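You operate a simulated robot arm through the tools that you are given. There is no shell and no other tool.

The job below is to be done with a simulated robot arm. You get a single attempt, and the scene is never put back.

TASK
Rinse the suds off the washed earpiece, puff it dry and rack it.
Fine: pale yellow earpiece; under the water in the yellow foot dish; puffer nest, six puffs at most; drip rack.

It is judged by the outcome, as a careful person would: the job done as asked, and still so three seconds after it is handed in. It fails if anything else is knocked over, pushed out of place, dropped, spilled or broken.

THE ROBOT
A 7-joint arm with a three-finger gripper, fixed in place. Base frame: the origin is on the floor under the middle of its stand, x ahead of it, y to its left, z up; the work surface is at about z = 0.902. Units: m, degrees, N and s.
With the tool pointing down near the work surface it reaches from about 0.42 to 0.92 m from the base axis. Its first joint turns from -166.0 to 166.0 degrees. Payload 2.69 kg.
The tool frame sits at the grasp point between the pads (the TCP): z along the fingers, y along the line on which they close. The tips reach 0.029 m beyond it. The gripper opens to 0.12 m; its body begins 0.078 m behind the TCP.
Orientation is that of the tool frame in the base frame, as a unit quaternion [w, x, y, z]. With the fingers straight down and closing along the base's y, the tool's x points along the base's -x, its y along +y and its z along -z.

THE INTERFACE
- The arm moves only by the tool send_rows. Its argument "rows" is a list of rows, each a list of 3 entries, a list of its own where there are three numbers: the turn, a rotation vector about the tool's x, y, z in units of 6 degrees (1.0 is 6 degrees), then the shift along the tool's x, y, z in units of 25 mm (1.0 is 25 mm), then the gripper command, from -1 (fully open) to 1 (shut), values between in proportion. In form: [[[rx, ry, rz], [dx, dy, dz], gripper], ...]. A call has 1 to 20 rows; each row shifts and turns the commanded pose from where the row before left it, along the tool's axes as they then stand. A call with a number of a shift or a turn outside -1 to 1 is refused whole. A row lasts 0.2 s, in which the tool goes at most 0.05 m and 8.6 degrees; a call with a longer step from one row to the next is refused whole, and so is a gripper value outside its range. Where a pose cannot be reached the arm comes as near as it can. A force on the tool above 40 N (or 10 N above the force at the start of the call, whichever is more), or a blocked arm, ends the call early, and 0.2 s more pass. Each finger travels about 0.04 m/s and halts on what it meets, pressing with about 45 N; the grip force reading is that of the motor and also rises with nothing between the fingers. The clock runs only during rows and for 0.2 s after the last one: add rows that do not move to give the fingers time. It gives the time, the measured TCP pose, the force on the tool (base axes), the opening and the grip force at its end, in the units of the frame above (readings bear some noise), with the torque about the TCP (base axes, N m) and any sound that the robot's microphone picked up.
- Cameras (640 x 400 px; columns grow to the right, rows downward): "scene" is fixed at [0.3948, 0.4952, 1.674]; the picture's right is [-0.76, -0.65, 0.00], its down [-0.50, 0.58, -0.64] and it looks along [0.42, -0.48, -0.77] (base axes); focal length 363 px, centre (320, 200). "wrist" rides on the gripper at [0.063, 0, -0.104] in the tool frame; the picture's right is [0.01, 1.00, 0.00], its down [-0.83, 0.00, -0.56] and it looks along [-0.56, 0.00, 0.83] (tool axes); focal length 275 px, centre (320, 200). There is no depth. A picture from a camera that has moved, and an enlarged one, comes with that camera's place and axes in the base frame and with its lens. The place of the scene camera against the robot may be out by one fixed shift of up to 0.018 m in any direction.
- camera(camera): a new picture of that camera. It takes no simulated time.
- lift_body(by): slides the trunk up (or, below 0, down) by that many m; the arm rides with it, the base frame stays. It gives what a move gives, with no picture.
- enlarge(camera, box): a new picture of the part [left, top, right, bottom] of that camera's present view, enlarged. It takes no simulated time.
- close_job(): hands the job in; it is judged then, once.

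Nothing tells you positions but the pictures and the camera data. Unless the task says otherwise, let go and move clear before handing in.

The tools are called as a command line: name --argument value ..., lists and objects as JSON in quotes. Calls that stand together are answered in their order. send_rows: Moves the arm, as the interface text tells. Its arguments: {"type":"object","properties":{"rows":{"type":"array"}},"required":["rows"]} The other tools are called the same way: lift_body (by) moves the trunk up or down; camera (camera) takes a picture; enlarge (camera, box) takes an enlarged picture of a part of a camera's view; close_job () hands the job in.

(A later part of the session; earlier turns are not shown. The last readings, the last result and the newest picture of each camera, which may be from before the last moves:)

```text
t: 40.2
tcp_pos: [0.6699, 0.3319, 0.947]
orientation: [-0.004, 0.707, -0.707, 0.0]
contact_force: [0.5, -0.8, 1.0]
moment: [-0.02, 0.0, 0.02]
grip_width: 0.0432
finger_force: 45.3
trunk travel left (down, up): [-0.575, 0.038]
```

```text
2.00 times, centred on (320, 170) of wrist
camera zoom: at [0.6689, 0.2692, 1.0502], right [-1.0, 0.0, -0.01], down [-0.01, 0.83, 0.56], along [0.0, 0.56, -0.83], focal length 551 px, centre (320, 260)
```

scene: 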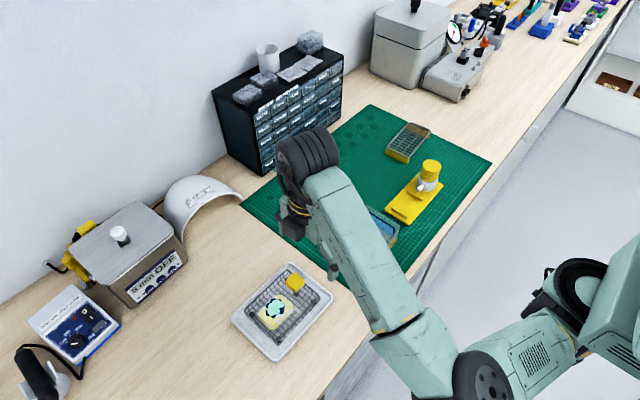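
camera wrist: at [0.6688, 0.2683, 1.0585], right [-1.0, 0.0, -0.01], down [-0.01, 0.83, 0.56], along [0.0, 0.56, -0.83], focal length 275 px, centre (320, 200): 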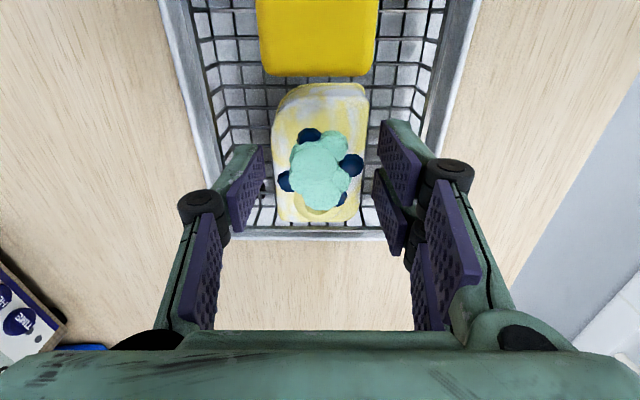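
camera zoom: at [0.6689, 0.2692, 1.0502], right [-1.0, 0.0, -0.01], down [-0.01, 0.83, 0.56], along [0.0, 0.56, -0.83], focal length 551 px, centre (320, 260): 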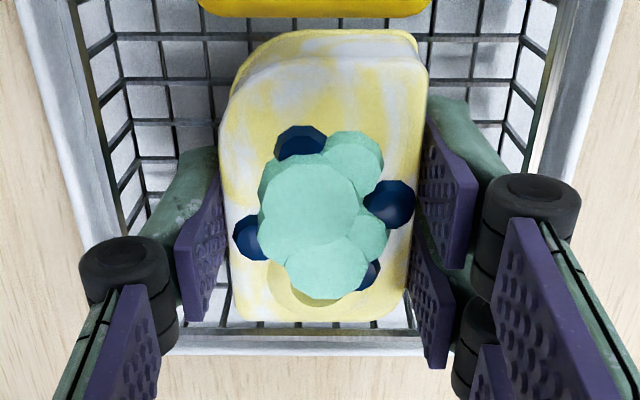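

Gripped at 43 mm width with 45 N. Lift slowly and check the basket stays.

send_rows --rows '[[[0, 0, 0], [0, 0, -0.1], 0.5], [[0, 0, 0], [0, 0, -0.15], 0.5], [[0, 0, 0], [0, 0, -0.2], 0.5], [[0, 0, 0], [0, 0, -0.2], 0.5], [[0, 0, 0], [0, 0, -0.2], 0.5], [[0, 0, 0], [0, 0, -0.2], 0.5], [[0, 0, 0], [0, 0, -0.2], 0.5], [[0, 0, 0], [0, 0, 0], 0.5]]'

enlarge --camera "wrist" --box '[180, 40, 460, 290]'

camera --camera "scene"

```text
t: 42.0
tcp_pos: [0.6704, 0.3327, 0.9771]
orientation: [0.003, -0.707, 0.707, 0.0]
contact_force: [-0.1, -0.1, -0.6]
moment: [-0.05, 0.0, 0.03]
grip_width: 0.0431
finger_force: 44.9
trunk travel left (down, up): [-0.575, 0.038]
```

```text
1.60 times, centred on (320, 165) of wrist
camera zoom: at [0.6692, 0.2686, 1.0812], right [-1.0, 0.0, -0.01], down [-0.01, 0.83, 0.56], along [0.0, 0.56, -0.83], focal length 440 px, centre (320, 256)
```

zoom: 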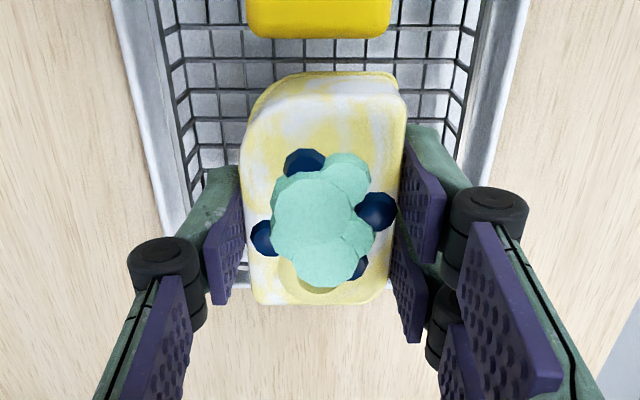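

```text
taken
```

scene: 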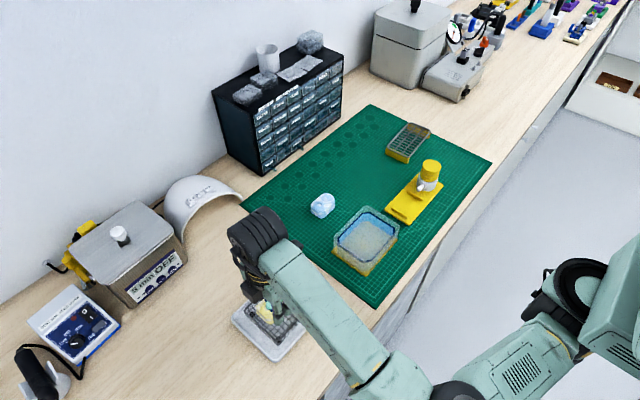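

Held cleanly and the basket stayed put. Raise to clear the knob, then carry toward the dish.

send_rows --rows '[[[0, 0, 0], [0, 0, -0.25], 0.5], [[0, 0, 0], [0, 0, -0.3], 0.5], [[0, 0, 0], [0, 0, -0.3], 0.5], [[0, 0, 0], [0, 0, -0.3], 0.5], [[0, 0, 0], [0, 0, -0.3], 0.5], [[0, 0, 0], [0, 0, -0.3], 0.5], [[0, 0, 0], [0, 0, -0.3], 0.5], [[0, 0, 0], [0.1, 0, -0.3], 0.5], [[0, 0, 0], [0.2, 0, -0.3], 0.5], [[0, 0, 0], [0.3, 0.05, -0.2], 0.5], [[0, 0, 0], [0.3, 0.05, 0], 0.5], [[0, 0, 0], [0.3, 0.05, 0], 0.5], [[0, 0, 0], [0.3, 0.05, 0], 0.5], [[0, 0, 0], [0.3, 0.05, 0], 0.5], [[0, 0, 0], [0.3, 0.05, 0], 0.5], [[0, 0, 0], [0.3, 0.05, 0], 0.5], [[0, 0, 0], [0.3, 0.05, 0], 0.5], [[0, 0, 0], [0.3, 0.05, 0], 0.5], [[0, 0, 0], [0.3, 0.05, 0], 0.5], [[0, 0, 0], [0, 0, 0], 0.5]]'

```text
t: 46.2
tcp_pos: [0.6576, 0.2499, 1.0492]
orientation: [0.003, -0.706, 0.708, -0.001]
contact_force: [1.3, 0.3, -0.5]
moment: [0.02, 0.01, 0.0]
grip_width: 0.0432
finger_force: 45.0
trunk travel left (down, up): [-0.575, 0.038]
```

Tracking well. Continuing toward the dish.

send_rows --rows '[[[0, 0, 0], [0.35, 0.05, 0], 0.5], [[0, 0, 0], [0.35, 0.05, 0], 0.5], [[0, 0, 0], [0.35, 0.05, 0], 0.5], [[0, 0, 0], [0.35, 0.05, 0], 0.5], [[0, 0, 0], [0.35, 0.05, 0], 0.5], [[0, 0, 0], [0.35, 0.05, 0], 0.5], [[0, 0, 0], [0.35, 0.05, 0], 0.5], [[0, 0, 0], [0.35, 0.05, 0], 0.5], [[0, 0, 0], [0.35, 0.05, 0], 0.5], [[0, 0, 0], [0.35, 0.05, 0], 0.5], [[0, 0, 0], [0.35, 0.05, 0], 0.5], [[0, 0, 0], [0.35, 0.05, 0], 0.5], [[0, 0, 0], [0, 0, 0], 0.5]]'

camera --camera "wrist"

camera --camera "scene"

```text
t: 49.0
tcp_pos: [0.6429, 0.1443, 1.0487]
orientation: [0.004, -0.707, 0.708, 0.0]
contact_force: [-0.3, 0.0, -0.3]
moment: [0.0, 0.01, 0.0]
grip_width: 0.0432
finger_force: 44.7
trunk travel left (down, up): [-0.575, 0.038]
```

```text
taken
camera wrist: at [0.6426, 0.0811, 1.152], right [-1.0, 0.0, -0.01], down [-0.01, 0.83, 0.56], along [0.0, 0.56, -0.83], focal length 275 px, centre (320, 200)
```

wrist: 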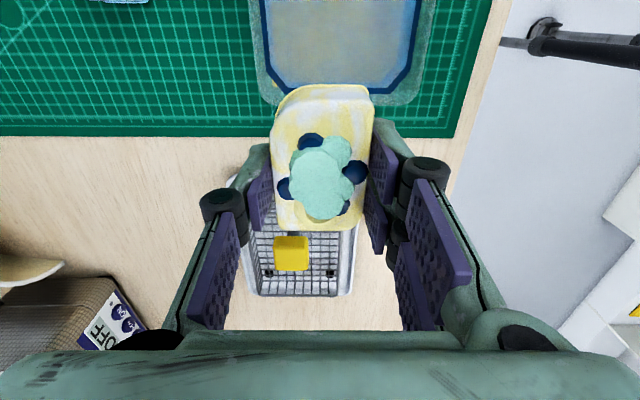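

```text
taken
```

scene: 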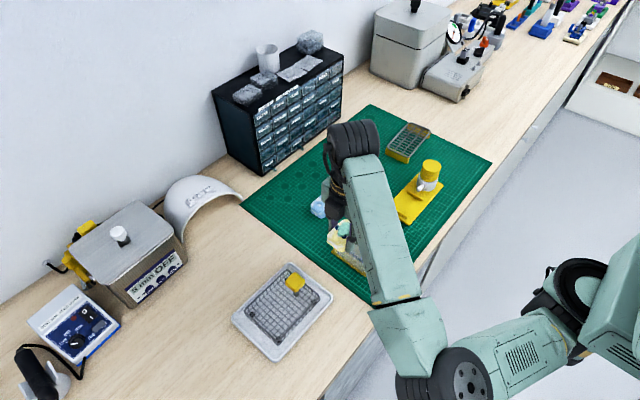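

The earpiece (about 65×43×26 mm) is held; the dish's centre is about (0.631, 0.067). Moving over it.

send_rows --rows '[[[0, 0, 0], [0.31, 0.046, 0], 0.5], [[0, 0, 0], [0.31, 0.046, 0], 0.5], [[0, 0, 0], [0.31, 0.046, 0], 0.5], [[0, 0, 0], [0.31, 0.046, 0], 0.5], [[0, 0, 0], [0.31, 0.046, 0], 0.5], [[0, 0, 0], [0.31, 0.046, 0], 0.5], [[0, 0, 0], [0.31, 0.046, 0], 0.5], [[0, 0, 0], [0.31, 0.046, 0], 0.5], [[0, 0, 0], [0.31, 0.046, 0], 0.5], [[0, 0, 0], [0.31, 0.046, 0], 0.5], [[0, 0, 0], [0, 0, 0], 0.5], [[0, 0, 0], [0, 0, 0], 0.5]]'

camera --camera "wrist"

camera --camera "scene"

```text
t: 51.6
tcp_pos: [0.6313, 0.0676, 1.0468]
orientation: [0.004, -0.707, 0.708, 0.0]
contact_force: [-0.4, 0.3, -0.5]
moment: [0.0, 0.01, -0.02]
grip_width: 0.0429
finger_force: 44.8
trunk travel left (down, up): [-0.575, 0.038]
```

```text
taken
camera wrist: at [0.6309, 0.003, 1.1499], right [-1.0, 0.0, -0.01], down [-0.01, 0.83, 0.56], along [0.0, 0.56, -0.83], focal length 275 px, centre (320, 200)
```

wrist: 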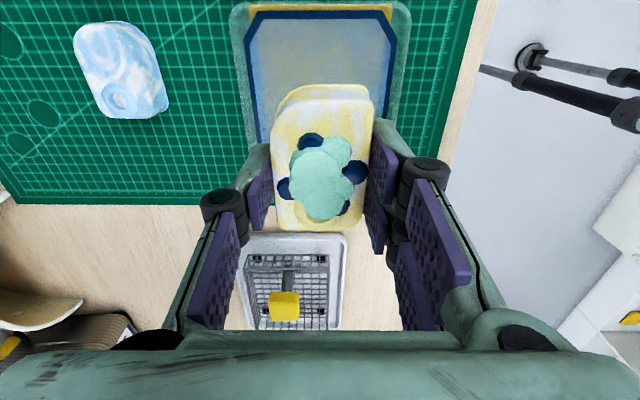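

```text
taken
```

scene: 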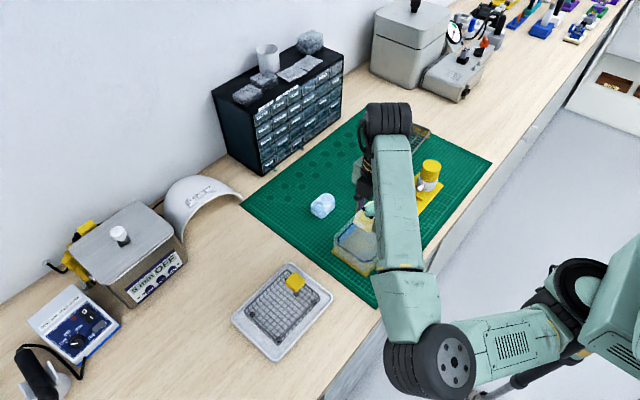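

Centred over the dish with about 10 mm to spare each side. Lowering toward the water.

send_rows --rows '[[[0, 0, 0], [0, 0, 0.24], 0.5], [[0, 0, 0], [0, 0, 0.24], 0.5], [[0, 0, 0], [0, 0, 0.24], 0.5], [[0, 0, 0], [0, 0, 0.24], 0.5], [[0, 0, 0], [0, 0, 0.24], 0.5], [[0, 0, 0], [0, 0, 0.24], 0.5], [[0, 0, 0], [0, 0, 0.24], 0.5], [[0, 0, 0], [0, 0, 0.24], 0.5], [[0, 0, 0], [0, 0, 0.24], 0.5], [[0, 0, 0], [0, 0, 0.24], 0.5], [[0, 0, 0], [0, 0, 0.24], 0.5], [[0, 0, 0], [0, 0, 0], 0.5]]'

camera --camera "wrist"

enlarge --camera "scene" --box '[310, 180, 430, 300]'

```text
t: 54.2
tcp_pos: [0.6318, 0.0674, 0.9812]
orientation: [0.003, -0.707, 0.708, 0.0]
contact_force: [-0.3, -0.5, -1.7]
moment: [0.01, 0.02, 0.01]
grip_width: 0.0431
finger_force: 45.2
trunk travel left (down, up): [-0.575, 0.038]
```

```text
taken
camera wrist: at [0.6307, 0.0035, 1.0837], right [-1.0, 0.0, -0.01], down [-0.01, 0.83, 0.56], along [0.0, 0.56, -0.83], focal length 275 px, centre (320, 200)
```

wrist: 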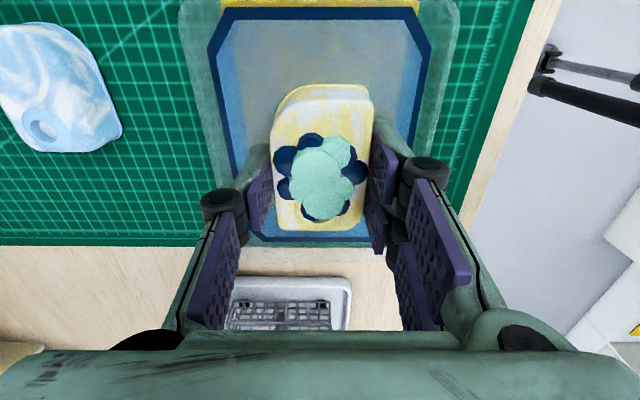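

```text
3.33 times, centred on (370, 240) of scene
camera zoom: at [0.3948, 0.4952, 1.674], right [-0.76, -0.65, 0.0], down [-0.5, 0.58, -0.64], along [0.42, -0.48, -0.77], focal length 1209 px, centre (153, 67)
```

zoom: 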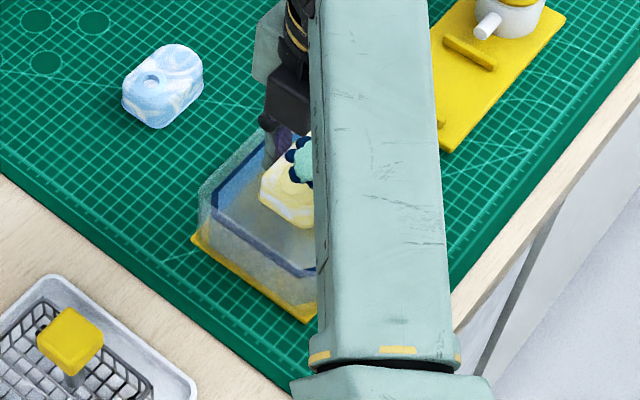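

The earpiece is entering the dish freely. Continue down slowly, watching force.

send_rows --rows '[[[0, 0, 0], [0, 0, 0.15], 0.5], [[0, 0, 0], [0, 0, 0.15], 0.5], [[0, 0, 0], [0, 0, 0.15], 0.5], [[0, 0, 0], [0, 0, 0.15], 0.5], [[0, 0, 0], [0, 0, 0.15], 0.5], [[0, 0, 0], [0, 0, 0.15], 0.5], [[0, 0, 0], [0, 0, 0], 0.5]]'

camera --camera "wrist"

```text
t: 55.8
tcp_pos: [0.6321, 0.0669, 0.959]
orientation: [0.003, -0.707, 0.708, 0.0]
contact_force: [-0.9, 0.3, 0.6]
moment: [0.01, -0.02, 0.0]
grip_width: 0.043
finger_force: 45.0
trunk travel left (down, up): [-0.575, 0.038]
```

```text
taken
camera wrist: at [0.6314, 0.0036, 1.0612], right [-1.0, 0.0, -0.01], down [-0.01, 0.83, 0.56], along [0.0, 0.56, -0.83], focal length 275 px, centre (320, 200)
```

wrist: 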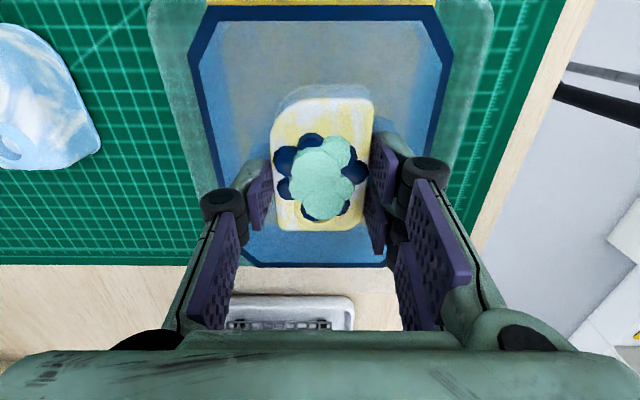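

The lower part is under water now. Going further down in small steps.

send_rows --rows '[[[0, 0, 0], [0, 0, 0.12], 0.5], [[0, 0, 0], [0, 0, 0.12], 0.5], [[0, 0, 0], [0, 0, 0], 0.5]]'

camera --camera "wrist"

enlarge --camera "wrist" --box '[190, 40, 450, 280]'

```text
t: 56.6
tcp_pos: [0.6314, 0.067, 0.9526]
orientation: [0.003, -0.707, 0.708, 0.0]
contact_force: [-0.6, 0.2, -1.0]
moment: [0.01, -0.02, 0.02]
grip_width: 0.043
finger_force: 44.6
trunk travel left (down, up): [-0.575, 0.038]
```

```text
taken
camera wrist: at [0.6316, 0.0033, 1.0548], right [-1.0, 0.0, -0.01], down [-0.01, 0.83, 0.56], along [0.0, 0.56, -0.83], focal length 275 px, centre (320, 200)
```

wrist: 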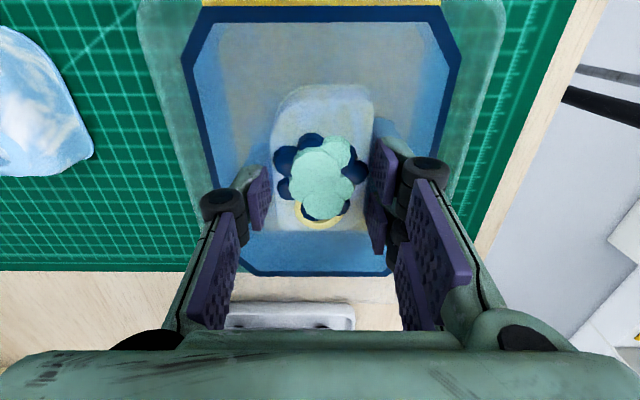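

```text
1.67 times, centred on (320, 160) of wrist
camera zoom: at [0.6316, 0.0033, 1.0548], right [-1.0, 0.0, -0.01], down [-0.01, 0.83, 0.56], along [0.0, 0.56, -0.83], focal length 459 px, centre (320, 267)
```

zoom: 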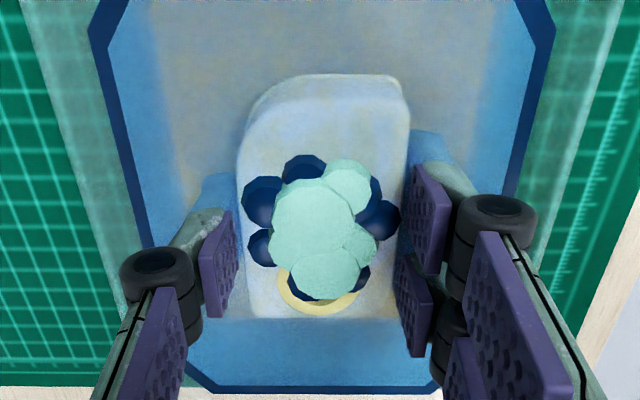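

The body just went under; the raised ring and suds still stand above the surface. Down a bit more.

send_rows --rows '[[[0, 0, 0], [0, 0, 0.1], 0.5], [[0, 0, 0], [0, 0, 0.1], 0.5], [[0, 0, 0], [0, 0, 0], 0.5]]'

enlarge --camera "wrist" --box '[190, 40, 450, 280]'

```text
t: 57.4
tcp_pos: [0.6337, 0.067, 0.9465]
orientation: [0.003, -0.707, 0.708, -0.001]
contact_force: [-0.2, -0.3, 0.0]
moment: [0.0, -0.02, 0.0]
grip_width: 0.043
finger_force: 44.5
trunk travel left (down, up): [-0.575, 0.038]
```

```text
1.67 times, centred on (320, 160) of wrist
camera zoom: at [0.6325, 0.0032, 1.0503], right [-1.0, 0.0, -0.01], down [-0.01, 0.83, 0.56], along [0.0, 0.56, -0.83], focal length 459 px, centre (320, 267)
```

zoom: 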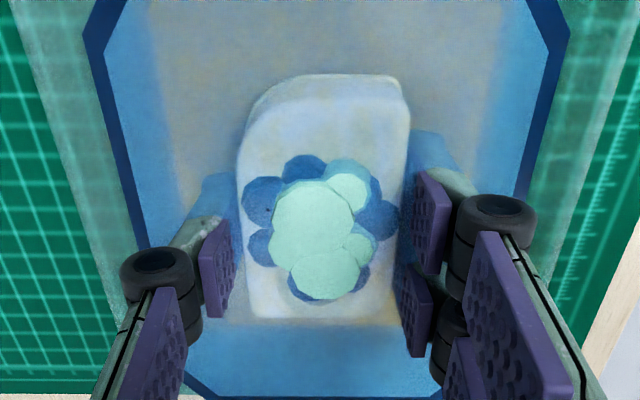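

Nearly all under; the mint foam top is still out. A little deeper, no contact yet.

send_rows --rows '[[[0, 0, 0], [0, 0, 0.1], 0.5], [[0, 0, 0], [0, 0, 0.08], 0.5], [[0, 0, 0], [0, 0, 0], 0.5], [[0, 0, 0], [0, 0, 0], 0.5]]'

enlarge --camera "wrist" --box '[190, 40, 450, 280]'

```text
t: 58.4
tcp_pos: [0.6322, 0.0674, 0.9427]
orientation: [0.004, -0.707, 0.708, 0.0]
contact_force: [0.6, 0.8, -1.6]
moment: [0.02, 0.0, 0.01]
grip_width: 0.0432
finger_force: 44.5
trunk travel left (down, up): [-0.575, 0.038]
```

```text
1.67 times, centred on (320, 160) of wrist
camera zoom: at [0.632, 0.0036, 1.0459], right [-1.0, 0.0, -0.01], down [-0.01, 0.83, 0.56], along [0.0, 0.56, -0.83], focal length 459 px, centre (320, 267)
```

zoom: 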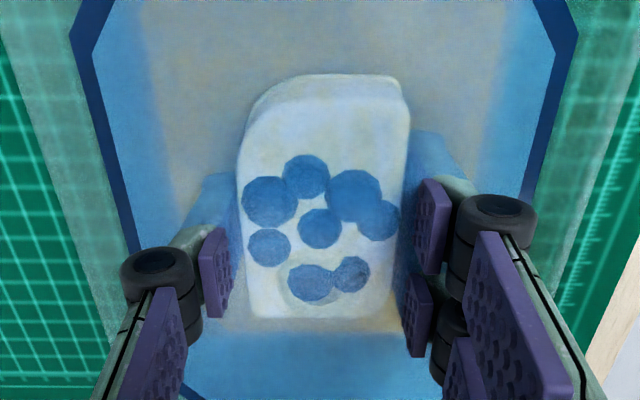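

The mint foam is gone; navy bubbles remain. I'll stay under and swish gently along y.

send_rows --rows '[[[0, 0, 0], [0.3, 0, 0], 0.5], [[0, 0, 0], [0.3, 0, 0], 0.5], [[0, 0, 0], [-0.3, 0, 0], 0.5], [[0, 0, 0], [-0.3, 0, 0], 0.5], [[0, 0, 0], [-0.3, 0, 0], 0.5], [[0, 0, 0], [-0.3, 0, 0], 0.5], [[0, 0, 0], [0.3, 0, 0], 0.5], [[0, 0, 0], [0.3, 0, 0], 0.5], [[0, 0, 0], [0, 0, 0], 0.5], [[0, 0, 0], [0, 0, 0], 0.5]]'

enlarge --camera "wrist" --box '[190, 40, 450, 280]'

```text
t: 60.6
tcp_pos: [0.6313, 0.0685, 0.9421]
orientation: [0.004, -0.707, 0.707, 0.001]
contact_force: [0.3, -1.2, -0.6]
moment: [-0.03, 0.01, 0.0]
grip_width: 0.043
finger_force: 45.2
trunk travel left (down, up): [-0.575, 0.038]
```

```text
1.67 times, centred on (320, 160) of wrist
camera zoom: at [0.6318, 0.0043, 1.046], right [-1.0, 0.0, -0.01], down [-0.01, 0.83, 0.56], along [0.0, 0.56, -0.83], focal length 459 px, centre (320, 267)
```

zoom: 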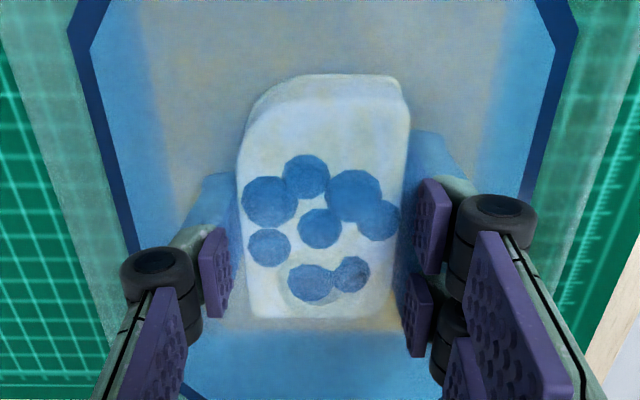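

The mint suds are gone; the navy beads look like water drops for the puffer. I'll lift out slowly and check.

send_rows --rows '[[[0, 0, 0], [0, 0, -0.1], 0.5], [[0, 0, 0], [0, 0, -0.15], 0.5], [[0, 0, 0], [0, 0, -0.2], 0.5], [[0, 0, 0], [0, 0, -0.2], 0.5], [[0, 0, 0], [0, 0, -0.25], 0.5], [[0, 0, 0], [0, 0, -0.25], 0.5], [[0, 0, 0], [0, 0, -0.25], 0.5], [[0, 0, 0], [0, 0, -0.25], 0.5], [[0, 0, 0], [0, 0, -0.25], 0.5], [[0, 0, 0], [0, 0, -0.25], 0.5], [[0, 0, 0], [0, 0, -0.25], 0.5], [[0, 0, 0], [0, 0, -0.25], 0.5], [[0, 0, 0], [0, 0, -0.25], 0.5], [[0, 0, 0], [0, 0, -0.25], 0.5], [[0, 0, 0], [0, 0, -0.25], 0.5], [[0, 0, 0], [0, 0, -0.25], 0.5], [[0, 0, 0], [0, 0, -0.25], 0.5], [[0, 0, 0], [0, 0, 0], 0.5]]'

camera --camera "wrist"

enlarge --camera "wrist" --box '[230, 60, 420, 260]'

camera --camera "scene"

```text
t: 64.4
tcp_pos: [0.6312, 0.0665, 1.041]
orientation: [0.003, -0.706, 0.708, -0.001]
contact_force: [-0.6, -0.8, -0.8]
moment: [0.01, -0.01, -0.01]
grip_width: 0.0428
finger_force: 45.5
trunk travel left (down, up): [-0.575, 0.038]
```

```text
taken
camera wrist: at [0.6308, 0.003, 1.1438], right [-1.0, 0.0, -0.01], down [-0.01, 0.83, 0.56], along [0.0, 0.56, -0.83], focal length 275 px, centre (320, 200)
```

wrist: 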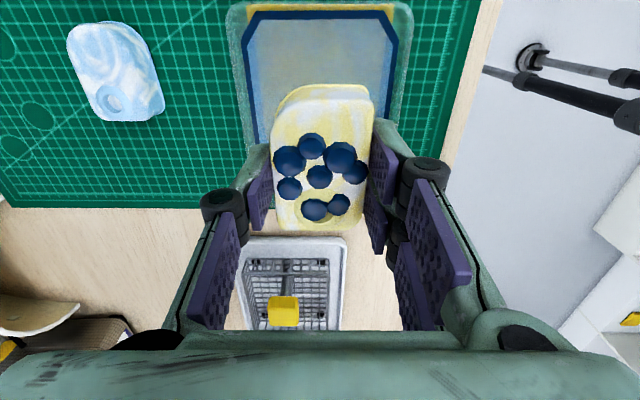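

```text
2.00 times, centred on (325, 160) of wrist
camera zoom: at [0.6308, 0.003, 1.1438], right [-1.0, 0.0, -0.01], down [-0.01, 0.83, 0.56], along [0.0, 0.56, -0.83], focal length 551 px, centre (310, 280)
```

zoom: 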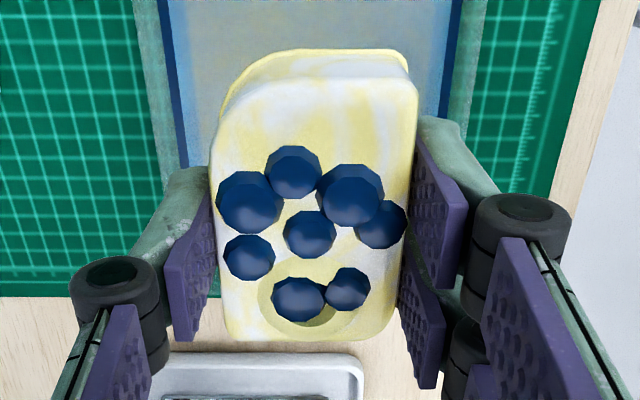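

```text
taken
```

scene: 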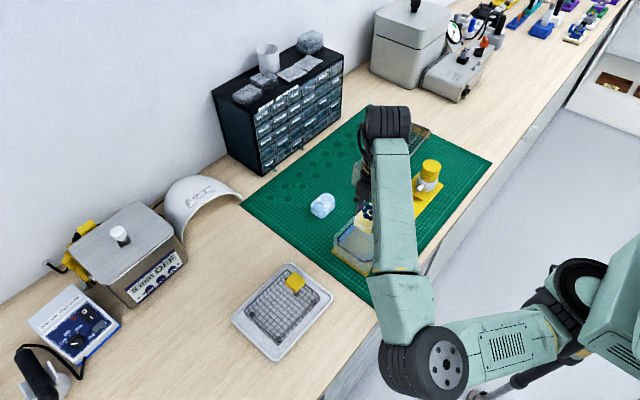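

The earpiece is rinsed clean with navy drops on it. Before approaching the nest I want a clear view of it and the puffer, so I'll rise and rotate back to yaw 0 here.

send_rows --rows '[[[0, 0, 0.5], [0, 0, -0.1], 0.5], [[0, 0, 0.6], [0, 0, -0.1], 0.5], [[0, 0, 0.6], [0, 0, -0.1], 0.5], [[0, 0, 0.6], [0, 0, -0.1], 0.5], [[0, 0, 0.6], [0, 0, -0.1], 0.5], [[0, 0, 0.6], [0, 0, -0.1], 0.5], [[0, 0, 0.6], [0, 0, -0.1], 0.5], [[0, 0, 0.6], [0, 0, -0.1], 0.5], [[0, 0, 0.6], [0, 0, -0.1], 0.5], [[0, 0, 0.6], [0, 0, -0.1], 0.5], [[0, 0, 0.6], [0, 0, -0.1], 0.5], [[0, 0, 0.6], [0, 0, -0.1], 0.5], [[0, 0, 0.6], [0, 0, -0.1], 0.5], [[0, 0, 0.6], [0, 0, -0.1], 0.5], [[0, 0, 0.6], [0, 0, -0.1], 0.5], [[0, 0, 0.6], [0, 0, -0.1], 0.5], [[0, 0, 0.6], [0, 0, 0], 0.5], [[0, 0, 0.6], [0, 0, 0], 0.5], [[0, 0, 0], [0, 0, 0], 0.5]]'

```text
t: 68.4
tcp_pos: [0.631, 0.0667, 1.0805]
orientation: [0.003, -0.222, 0.975, 0.002]
contact_force: [0.5, -0.7, -0.5]
moment: [0.03, -0.01, 0.01]
grip_width: 0.0429
finger_force: 45.1
trunk travel left (down, up): [-0.575, 0.038]
```

send_rows --rows '[[[0, 0, 0.54], [0, 0, 0], 0.5], [[0, 0, 0.54], [0, 0, 0], 0.5], [[0, 0, 0.54], [0, 0, 0], 0.5], [[0, 0, 0.54], [0, 0, 0], 0.5], [[0, 0, 0.54], [0, 0, 0], 0.5], [[0, 0, 0.54], [0, 0, 0], 0.5], [[0, 0, 0.54], [0, 0, 0], 0.5], [[0, 0, 0.5], [0, 0, 0], 0.5], [[0, 0, 0], [0.3, 0, 0], 0.5], [[0, 0, 0], [0.3, -0.2, 0], 0.5], [[0, 0, 0], [0.3, -0.2, 0], 0.5], [[0, 0, 0], [0.3, -0.2, 0], 0.5], [[0, 0, 0], [0.3, -0.2, 0], 0.5], [[0, 0, 0], [0, -0.2, 0], 0.5], [[0, 0, 0], [0, 0, 0], 0.5]]'

camera --camera "wrist"

enlarge --camera "wrist" --box '[20, 60, 260, 220]'

enlarge --camera "scene" --box '[380, 110, 460, 230]'

```text
t: 71.6
tcp_pos: [0.5938, 0.0439, 1.0799]
orientation: [0.002, 0.0, 1.0, 0.002]
contact_force: [0.0, 1.3, -0.7]
moment: [-0.02, 0.01, 0.01]
grip_width: 0.043
finger_force: 44.4
trunk travel left (down, up): [-0.575, 0.038]
```

```text
taken
camera wrist: at [0.5303, 0.0425, 1.183], right [0.0, 1.0, 0.0], down [0.83, 0.0, 0.56], along [0.56, 0.01, -0.83], focal length 275 px, centre (320, 200)
```

wrist: 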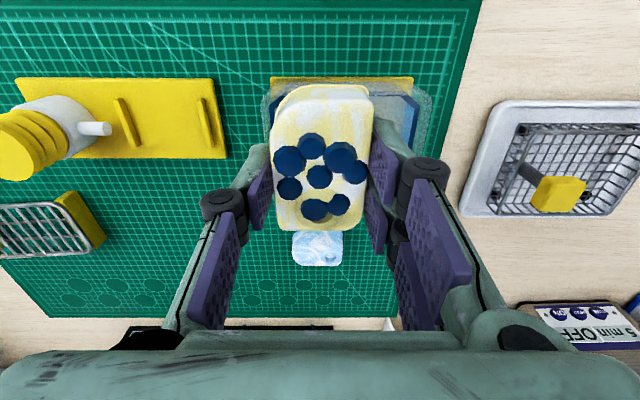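

```text
2.50 times, centred on (140, 140) of wrist
camera zoom: at [0.5303, 0.0425, 1.183], right [0.0, 1.0, 0.0], down [0.83, 0.0, 0.56], along [0.56, 0.01, -0.83], focal length 688 px, centre (770, 350)
```

zoom: 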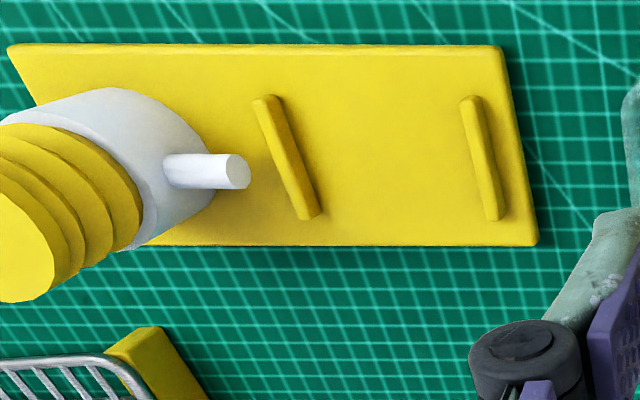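

```text
3.33 times, centred on (420, 170) of scene
camera zoom: at [0.3948, 0.4952, 1.674], right [-0.76, -0.65, 0.0], down [-0.5, 0.58, -0.64], along [0.42, -0.48, -0.77], focal length 1209 px, centre (-13, 300)
```

zoom: 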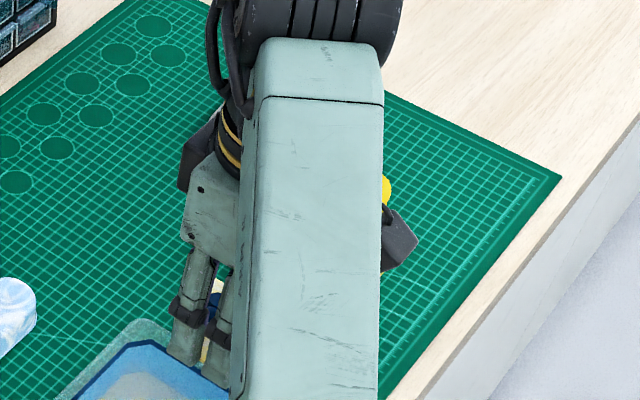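

Now the nest is clear: two ridges at y≈-0.1445 and -0.068 (gap about 70 mm), centred at x≈0.619, y≈-0.106; nozzle tip at y≈-0.153, puffer axis about y -0.193 with top around z 0.99. The earpiece (64 mm) fits between the ridges; I'll turn back to +90° and approach.

send_rows --rows '[[[0, 0, -0.6], [0, 0, 0], 0.5], [[0, 0, -0.6], [0, 0, 0], 0.5], [[0, 0, -0.6], [0, 0, 0], 0.5], [[0, 0, -0.6], [0, 0, 0], 0.5], [[0, 0, -0.6], [0, 0, 0], 0.5], [[0, 0, -0.6], [0, 0, 0], 0.5], [[0, 0, -0.6], [0, 0, 0], 0.5], [[0, 0, -0.6], [0, 0, 0], 0.5], [[0, 0, -0.6], [0, 0, 0], 0.5], [[0, 0, -0.6], [0, 0, 0], 0.5], [[0, 0, -0.6], [0, 0, 0], 0.5], [[0, 0, -0.6], [0, 0, 0], 0.5], [[0, 0, -0.6], [0, 0, 0], 0.5], [[0, 0, -0.6], [0, 0, 0], 0.5], [[0, 0, -0.6], [0, 0, 0], 0.5], [[0, 0, -0.6], [0, 0, 0], 0.5], [[0, 0, -0.6], [0, 0, 0], 0.5], [[0, 0, -0.6], [0, 0, 0], 0.5], [[0, 0, -0.6], [0, 0, 0], 0.5], [[0, 0, -0.6], [0, 0, 0], 0.5]]'

```text
t: 75.8
tcp_pos: [0.5942, 0.0418, 1.0803]
orientation: [0.003, -0.589, 0.808, 0.0]
contact_force: [0.2, -0.2, -0.8]
moment: [-0.01, 0.0, -0.03]
grip_width: 0.0429
finger_force: 44.8
trunk travel left (down, up): [-0.575, 0.038]
```

send_rows --rows '[[[0, 0, -0.6], [0, 0, 0], 0.5], [[0, 0, -0.6], [0, 0, 0], 0.5], [[0, 0, -0.6], [0, 0, 0], 0.5], [[0, 0, -0.6], [0, 0, 0], 0.5], [[0, 0, -0.6], [0, 0, 0], 0.5], [[0, 0, 0], [0.2, -0.1, 0], 0.5], [[0, 0, 0], [0.25, -0.1, 0], 0.5], [[0, 0, 0], [0.25, -0.1, 0], 0.5], [[0, 0, 0], [0.25, -0.1, 0], 0.5], [[0, 0, 0], [0.25, -0.1, 0], 0.5], [[0, 0, 0], [0.25, -0.1, 0], 0.5], [[0, 0, 0], [0.25, -0.1, 0], 0.5], [[0, 0, 0], [0.25, -0.1, 0], 0.5], [[0, 0, 0], [0.25, -0.1, 0], 0.5], [[0, 0, 0], [0.25, -0.1, 0], 0.5], [[0, 0, 0], [0, 0, 0], 0.5]]'

```text
t: 79.2
tcp_pos: [0.6191, -0.0195, 1.0793]
orientation: [0.003, -0.707, 0.707, -0.002]
contact_force: [-0.9, 0.3, 0.0]
moment: [0.02, 0.03, 0.0]
grip_width: 0.0431
finger_force: 44.9
trunk travel left (down, up): [-0.575, 0.038]
```

Tracks fine with +90° yaw here. Continue toward y = -0.103.

send_rows --rows '[[[0, 0, 0], [0.3, 0, 0], 0.5], [[0, 0, 0], [0.3, 0, 0], 0.5], [[0, 0, 0], [0.3, 0, 0], 0.5], [[0, 0, 0], [0.3, 0, 0], 0.5], [[0, 0, 0], [0.3, 0, 0], 0.5], [[0, 0, 0], [0.3, 0, 0], 0.5], [[0, 0, 0], [0.3, 0, 0], 0.5], [[0, 0, 0], [0.3, 0, 0], 0.5], [[0, 0, 0], [0.3, 0, 0], 0.5], [[0, 0, 0], [0.3, 0, 0], 0.5], [[0, 0, 0], [0.3, 0, 0], 0.5], [[0, 0, 0], [0, 0, 0], 0.5], [[0, 0, 0], [0, 0, 0], 0.5]]'

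camera --camera "wrist"

camera --camera "scene"

```text
t: 82.0
tcp_pos: [0.6176, -0.1017, 1.08]
orientation: [-0.003, 0.708, -0.707, 0.001]
contact_force: [0.2, 0.4, -0.4]
moment: [0.04, -0.02, -0.01]
grip_width: 0.043
finger_force: 44.9
trunk travel left (down, up): [-0.575, 0.038]
```

```text
taken
camera wrist: at [0.6183, -0.1652, 1.1822], right [-1.0, 0.0, -0.01], down [-0.01, 0.83, 0.56], along [0.0, 0.56, -0.83], focal length 275 px, centre (320, 200)
```

wrist: 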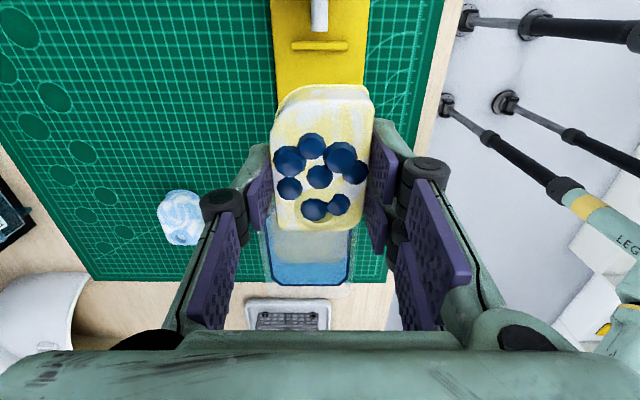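

```text
taken
```

scene: 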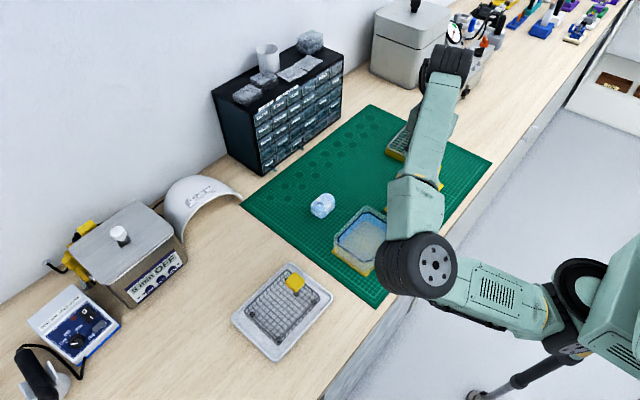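

Aligned over the nest (TCP y -0.102, x 0.618). Descending to just above the ridges for a check.

send_rows --rows '[[[0, 0, 0], [0, 0, 0.25], 0.5], [[0, 0, 0], [0, 0, 0.3], 0.5], [[0, 0, 0], [0, 0, 0.3], 0.5], [[0, 0, 0], [0, 0, 0.3], 0.5], [[0, 0, 0], [0, 0, 0.3], 0.5], [[0, 0, 0], [0, 0, 0.3], 0.5], [[0, 0, 0], [0, 0, 0.3], 0.5], [[0, 0, 0], [0, 0, 0.3], 0.5], [[0, 0, 0], [0, 0, 0.3], 0.5], [[0, 0, 0], [0, 0, 0.3], 0.5], [[0, 0, 0], [0, 0, 0.3], 0.5], [[0, 0, 0], [0, 0, 0.3], 0.5], [[0, 0, 0], [0, 0, 0.3], 0.5], [[0, 0, 0], [0, 0, 0.3], 0.5], [[0, 0, 0], [0, 0, 0], 0.5], [[0, 0, 0], [0, 0, 0], 0.5]]'

camera --camera "wrist"

enlarge --camera "wrist" --box '[200, 0, 440, 260]'

enlarge --camera "scene" --box '[360, 120, 460, 240]'

```text
t: 85.4
tcp_pos: [0.6187, -0.1011, 0.9747]
orientation: [-0.005, 0.707, -0.707, 0.0]
contact_force: [-0.6, -0.7, -1.2]
moment: [0.0, 0.0, -0.04]
grip_width: 0.0429
finger_force: 45.4
trunk travel left (down, up): [-0.575, 0.038]
```

```text
taken
camera wrist: at [0.6189, -0.1649, 1.078], right [-1.0, 0.0, -0.01], down [-0.01, 0.83, 0.56], along [0.0, 0.56, -0.83], focal length 275 px, centre (320, 200)
```

wrist: 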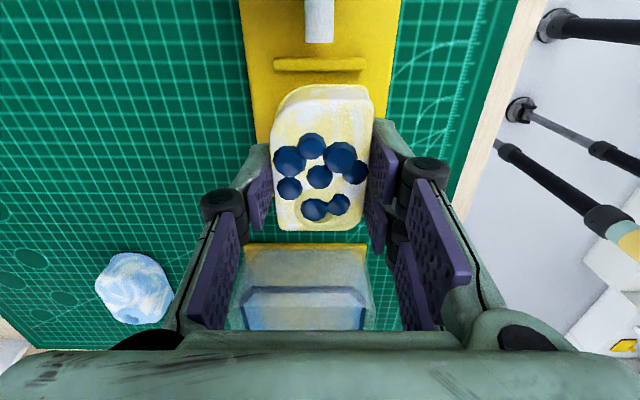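

```text
1.54 times, centred on (320, 130) of wrist
camera zoom: at [0.6189, -0.1649, 1.078], right [-1.0, 0.0, -0.01], down [-0.01, 0.83, 0.56], along [0.0, 0.56, -0.83], focal length 424 px, centre (320, 308)
```

zoom: 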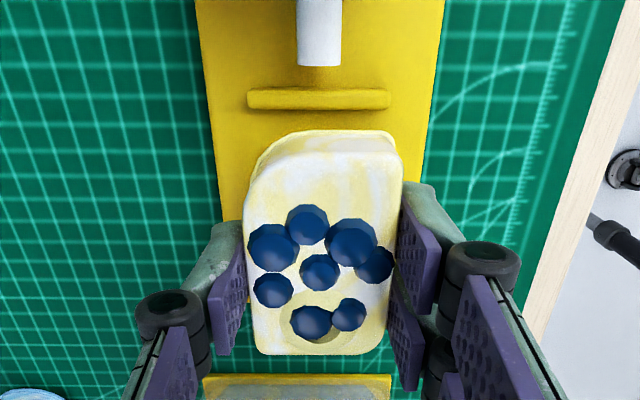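

```text
3.33 times, centred on (410, 180) of scene
camera zoom: at [0.3948, 0.4952, 1.674], right [-0.76, -0.65, 0.0], down [-0.5, 0.58, -0.64], along [0.42, -0.48, -0.77], focal length 1209 px, centre (20, 267)
```

zoom: 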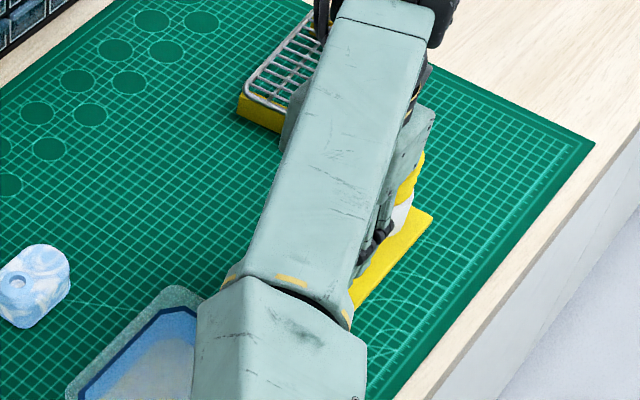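

The earpiece sits about 2 mm from each ridge in y, well centred. Lowering slowly between the ridges.

send_rows --rows '[[[0, 0, 0], [0, 0, 0.2], 0.5], [[0, 0, 0], [0, 0, 0.2], 0.5], [[0, 0, 0], [0, 0, 0.2], 0.5], [[0, 0, 0], [0, 0, 0.1], 0.5], [[0, 0, 0], [0, 0, 0], 0.5]]'

enlarge --camera "wrist" --box '[200, 0, 440, 260]'

```text
t: 86.6
tcp_pos: [0.6186, -0.1017, 0.9573]
orientation: [0.004, -0.707, 0.708, 0.0]
contact_force: [-0.2, -0.4, -0.4]
moment: [0.0, 0.01, 0.0]
grip_width: 0.043
finger_force: 45.3
trunk travel left (down, up): [-0.575, 0.038]
```

```text
1.54 times, centred on (320, 130) of wrist
camera zoom: at [0.6197, -0.1657, 1.0605], right [-1.0, 0.0, -0.01], down [-0.01, 0.83, 0.56], along [0.0, 0.56, -0.83], focal length 424 px, centre (320, 308)
```

zoom: 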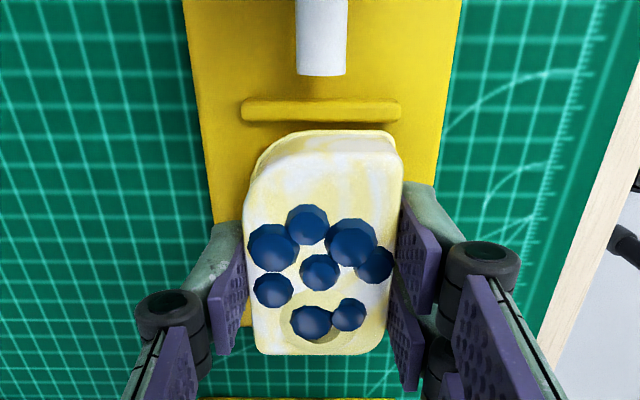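

send_rows --rows '[[[0, 0, 0], [-0.03, 0, 0.1], 0.5], [[0, 0, 0], [0, 0, 0.1], 0.5], [[0, 0, 0], [0, 0, 0.1], 0.5], [[0, 0, 0], [0, 0, 0], 0.5]]'

enlarge --camera "wrist" --box '[200, 0, 440, 260]'

```text
t: 87.6
tcp_pos: [0.6191, -0.102, 0.9506]
orientation: [0.003, -0.707, 0.708, -0.001]
contact_force: [-0.9, 0.5, 0.9]
moment: [-0.04, 0.02, 0.0]
grip_width: 0.043
finger_force: 45.2
trunk travel left (down, up): [-0.575, 0.038]
```

```text
1.54 times, centred on (320, 130) of wrist
camera zoom: at [0.6196, -0.1647, 1.0529], right [-1.0, 0.0, -0.01], down [-0.01, 0.83, 0.56], along [0.0, 0.56, -0.83], focal length 424 px, centre (320, 308)
```

zoom: 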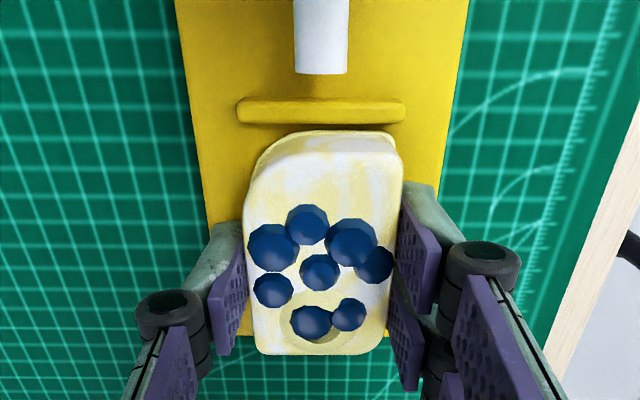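

Gap still about 2 mm to the ridge. Continue down gently until it touches.

send_rows --rows '[[[0, 0, 0], [0, 0, 0.08], 0.5], [[0, 0, 0], [0, 0, 0.08], 0.5], [[0, 0, 0], [0, 0, 0], 0.5]]'

```text
t: 88.4
tcp_pos: [0.6197, -0.1, 0.9497]
orientation: [-0.005, 0.708, -0.706, 0.004]
contact_force: [6.3, -2.8, 31.9]
moment: [0.08, -0.13, -0.01]
grip_width: 0.043
finger_force: 44.9
trunk travel left (down, up): [-0.575, 0.038]
```

It touched something firmly (about 32 N). I'll look before going on.

enlarge --camera "wrist" --box '[200, 0, 440, 260]'

camera --camera "scene"

enlarge --camera "scene" --box '[380, 150, 450, 230]'

```text
1.54 times, centred on (320, 130) of wrist
camera zoom: at [0.6188, -0.1643, 1.0526], right [-1.0, -0.01, -0.01], down [-0.01, 0.83, 0.56], along [0.01, 0.56, -0.83], focal length 424 px, centre (320, 308)
```

zoom: 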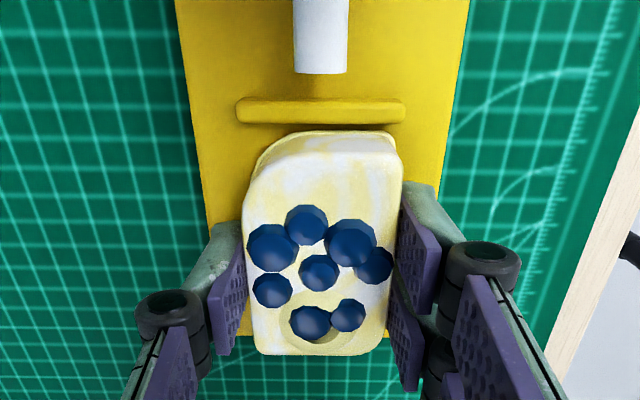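

```text
taken
```

scene: 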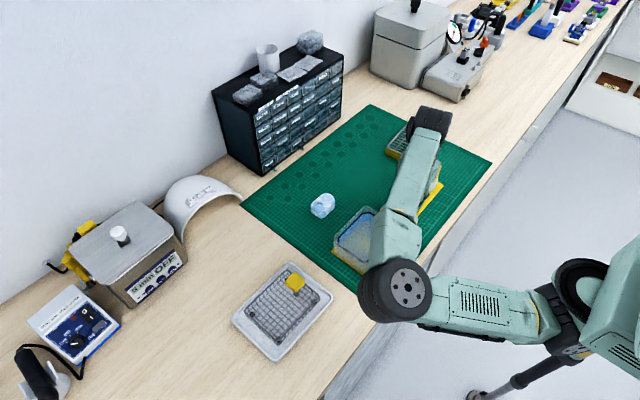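

```text
5.00 times, centred on (415, 190) of scene
camera zoom: at [0.3948, 0.4952, 1.674], right [-0.76, -0.65, 0.0], down [-0.5, 0.58, -0.64], along [0.42, -0.48, -0.77], focal length 1813 px, centre (-155, 250)
```

zoom: 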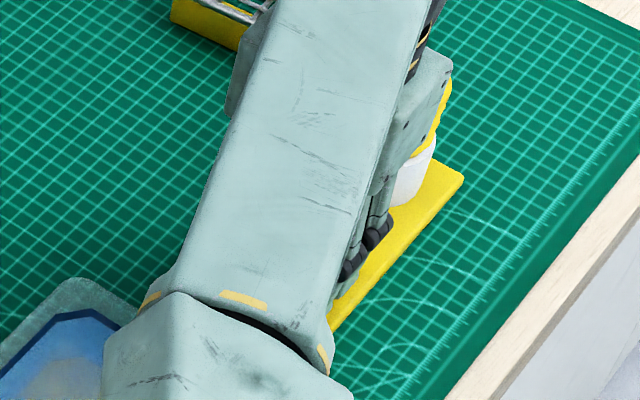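

Torque is nearly zero about the TCP and the gap at the near ridge is visible, so the earpiece is sitting flat on the nest plate. I'll relax the downward push, then open a little.

send_rows --rows '[[[0, 0, 0], [0, 0, -0.13], 0.5], [[0, 0, 0], [0, 0, 0], 0.5]]'

```text
t: 89.0
tcp_pos: [0.6195, -0.1007, 0.9494]
orientation: [0.004, -0.707, 0.707, 0.001]
contact_force: [1.0, -4.4, 12.3]
moment: [-0.15, -0.23, -0.05]
grip_width: 0.0432
finger_force: 45.6
trunk travel left (down, up): [-0.575, 0.038]
```

send_rows --rows '[[[0, 0, 0], [0, 0, -0.03], 0.5], [[0, 0, 0], [0, 0, 0], 0.25], [[0, 0, 0], [0, 0, 0], 0.2], [[0, 0, 0], [0, 0, 0], 0.1], [[0, 0, 0], [0, 0, 0], 0.0], [[0, 0, 0], [0, 0, 0], 0.0], [[0, 0, 0], [0, 0, 0], 0.0]]'

enlarge --camera "wrist" --box '[200, 0, 440, 260]'

```text
t: 90.6
tcp_pos: [0.6201, -0.1007, 0.9516]
orientation: [0.003, -0.707, 0.707, 0.001]
contact_force: [-0.4, -1.4, 0.5]
moment: [0.01, 0.02, -0.01]
grip_width: 0.06
finger_force: 0.1
trunk travel left (down, up): [-0.575, 0.038]
```

```text
1.54 times, centred on (320, 130) of wrist
camera zoom: at [0.6201, -0.1642, 1.0541], right [-1.0, 0.0, -0.01], down [-0.01, 0.83, 0.56], along [0.0, 0.56, -0.83], focal length 424 px, centre (320, 308)
```

zoom: 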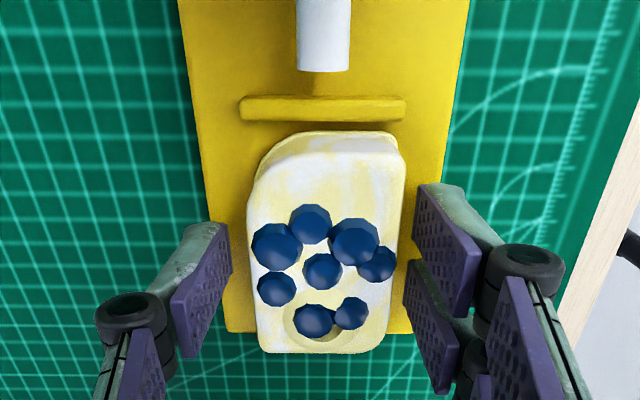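

Released. Raise straight up and check how it sits.

send_rows --rows '[[[0, 0, 0], [0, 0, -0.15], 0.0], [[0, 0, 0], [0, 0, -0.2], 0.0], [[0, 0, 0], [0, 0, -0.3], 0.0], [[0, 0, 0], [0, 0, -0.3], 0.0], [[0, 0, 0], [0, 0, -0.3], 0.0], [[0, 0, 0], [0, 0, -0.3], 0.0], [[0, 0, 0], [0, 0, -0.3], 0.0], [[0, 0, 0], [0, 0, -0.3], 0.0], [[0, 0, 0], [0, 0, -0.3], 0.0], [[0, 0, 0], [0, 0, -0.3], 0.0], [[0, 0, 0], [0, 0, -0.3], 0.0], [[0, 0, 0], [0, 0, -0.3], 0.0], [[0, 0, 0], [0, 0, -0.3], 0.0], [[0, 0, 0], [0, 0, -0.3], 0.0], [[0, 0, 0], [0, 0, -0.3], 0.0], [[0, 0, 0], [0, 0, -0.3], 0.0], [[0, 0, 0], [0, 0, 0], 0.0]]'

camera --camera "wrist"

enlarge --camera "wrist" --box '[220, 0, 420, 200]'

```text
t: 94.2
tcp_pos: [0.6185, -0.1013, 1.0648]
orientation: [0.003, -0.707, 0.707, 0.0]
contact_force: [0.1, -0.5, 0.3]
moment: [0.04, -0.02, 0.0]
grip_width: 0.0599
finger_force: 0.0
trunk travel left (down, up): [-0.575, 0.038]
```

```text
taken
camera wrist: at [0.618, -0.1647, 1.1683], right [-1.0, 0.0, -0.01], down [-0.01, 0.83, 0.56], along [0.0, 0.56, -0.83], focal length 275 px, centre (320, 200)
```

wrist: 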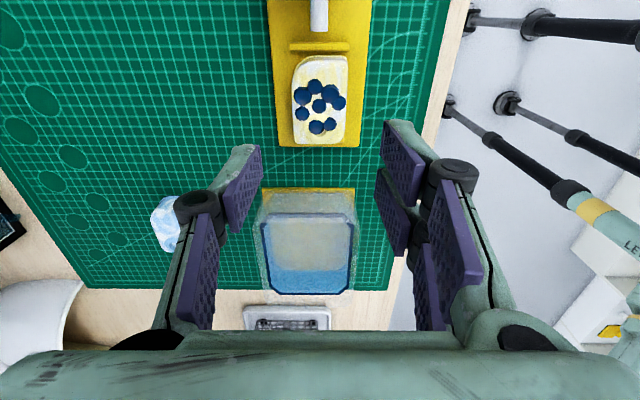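

```text
2.00 times, centred on (320, 100) of wrist
camera zoom: at [0.618, -0.1647, 1.1683], right [-1.0, 0.0, -0.01], down [-0.01, 0.83, 0.56], along [0.0, 0.56, -0.83], focal length 551 px, centre (320, 400)
```

zoom: 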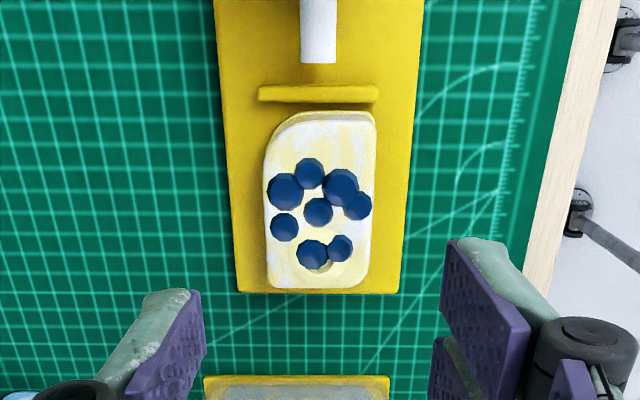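

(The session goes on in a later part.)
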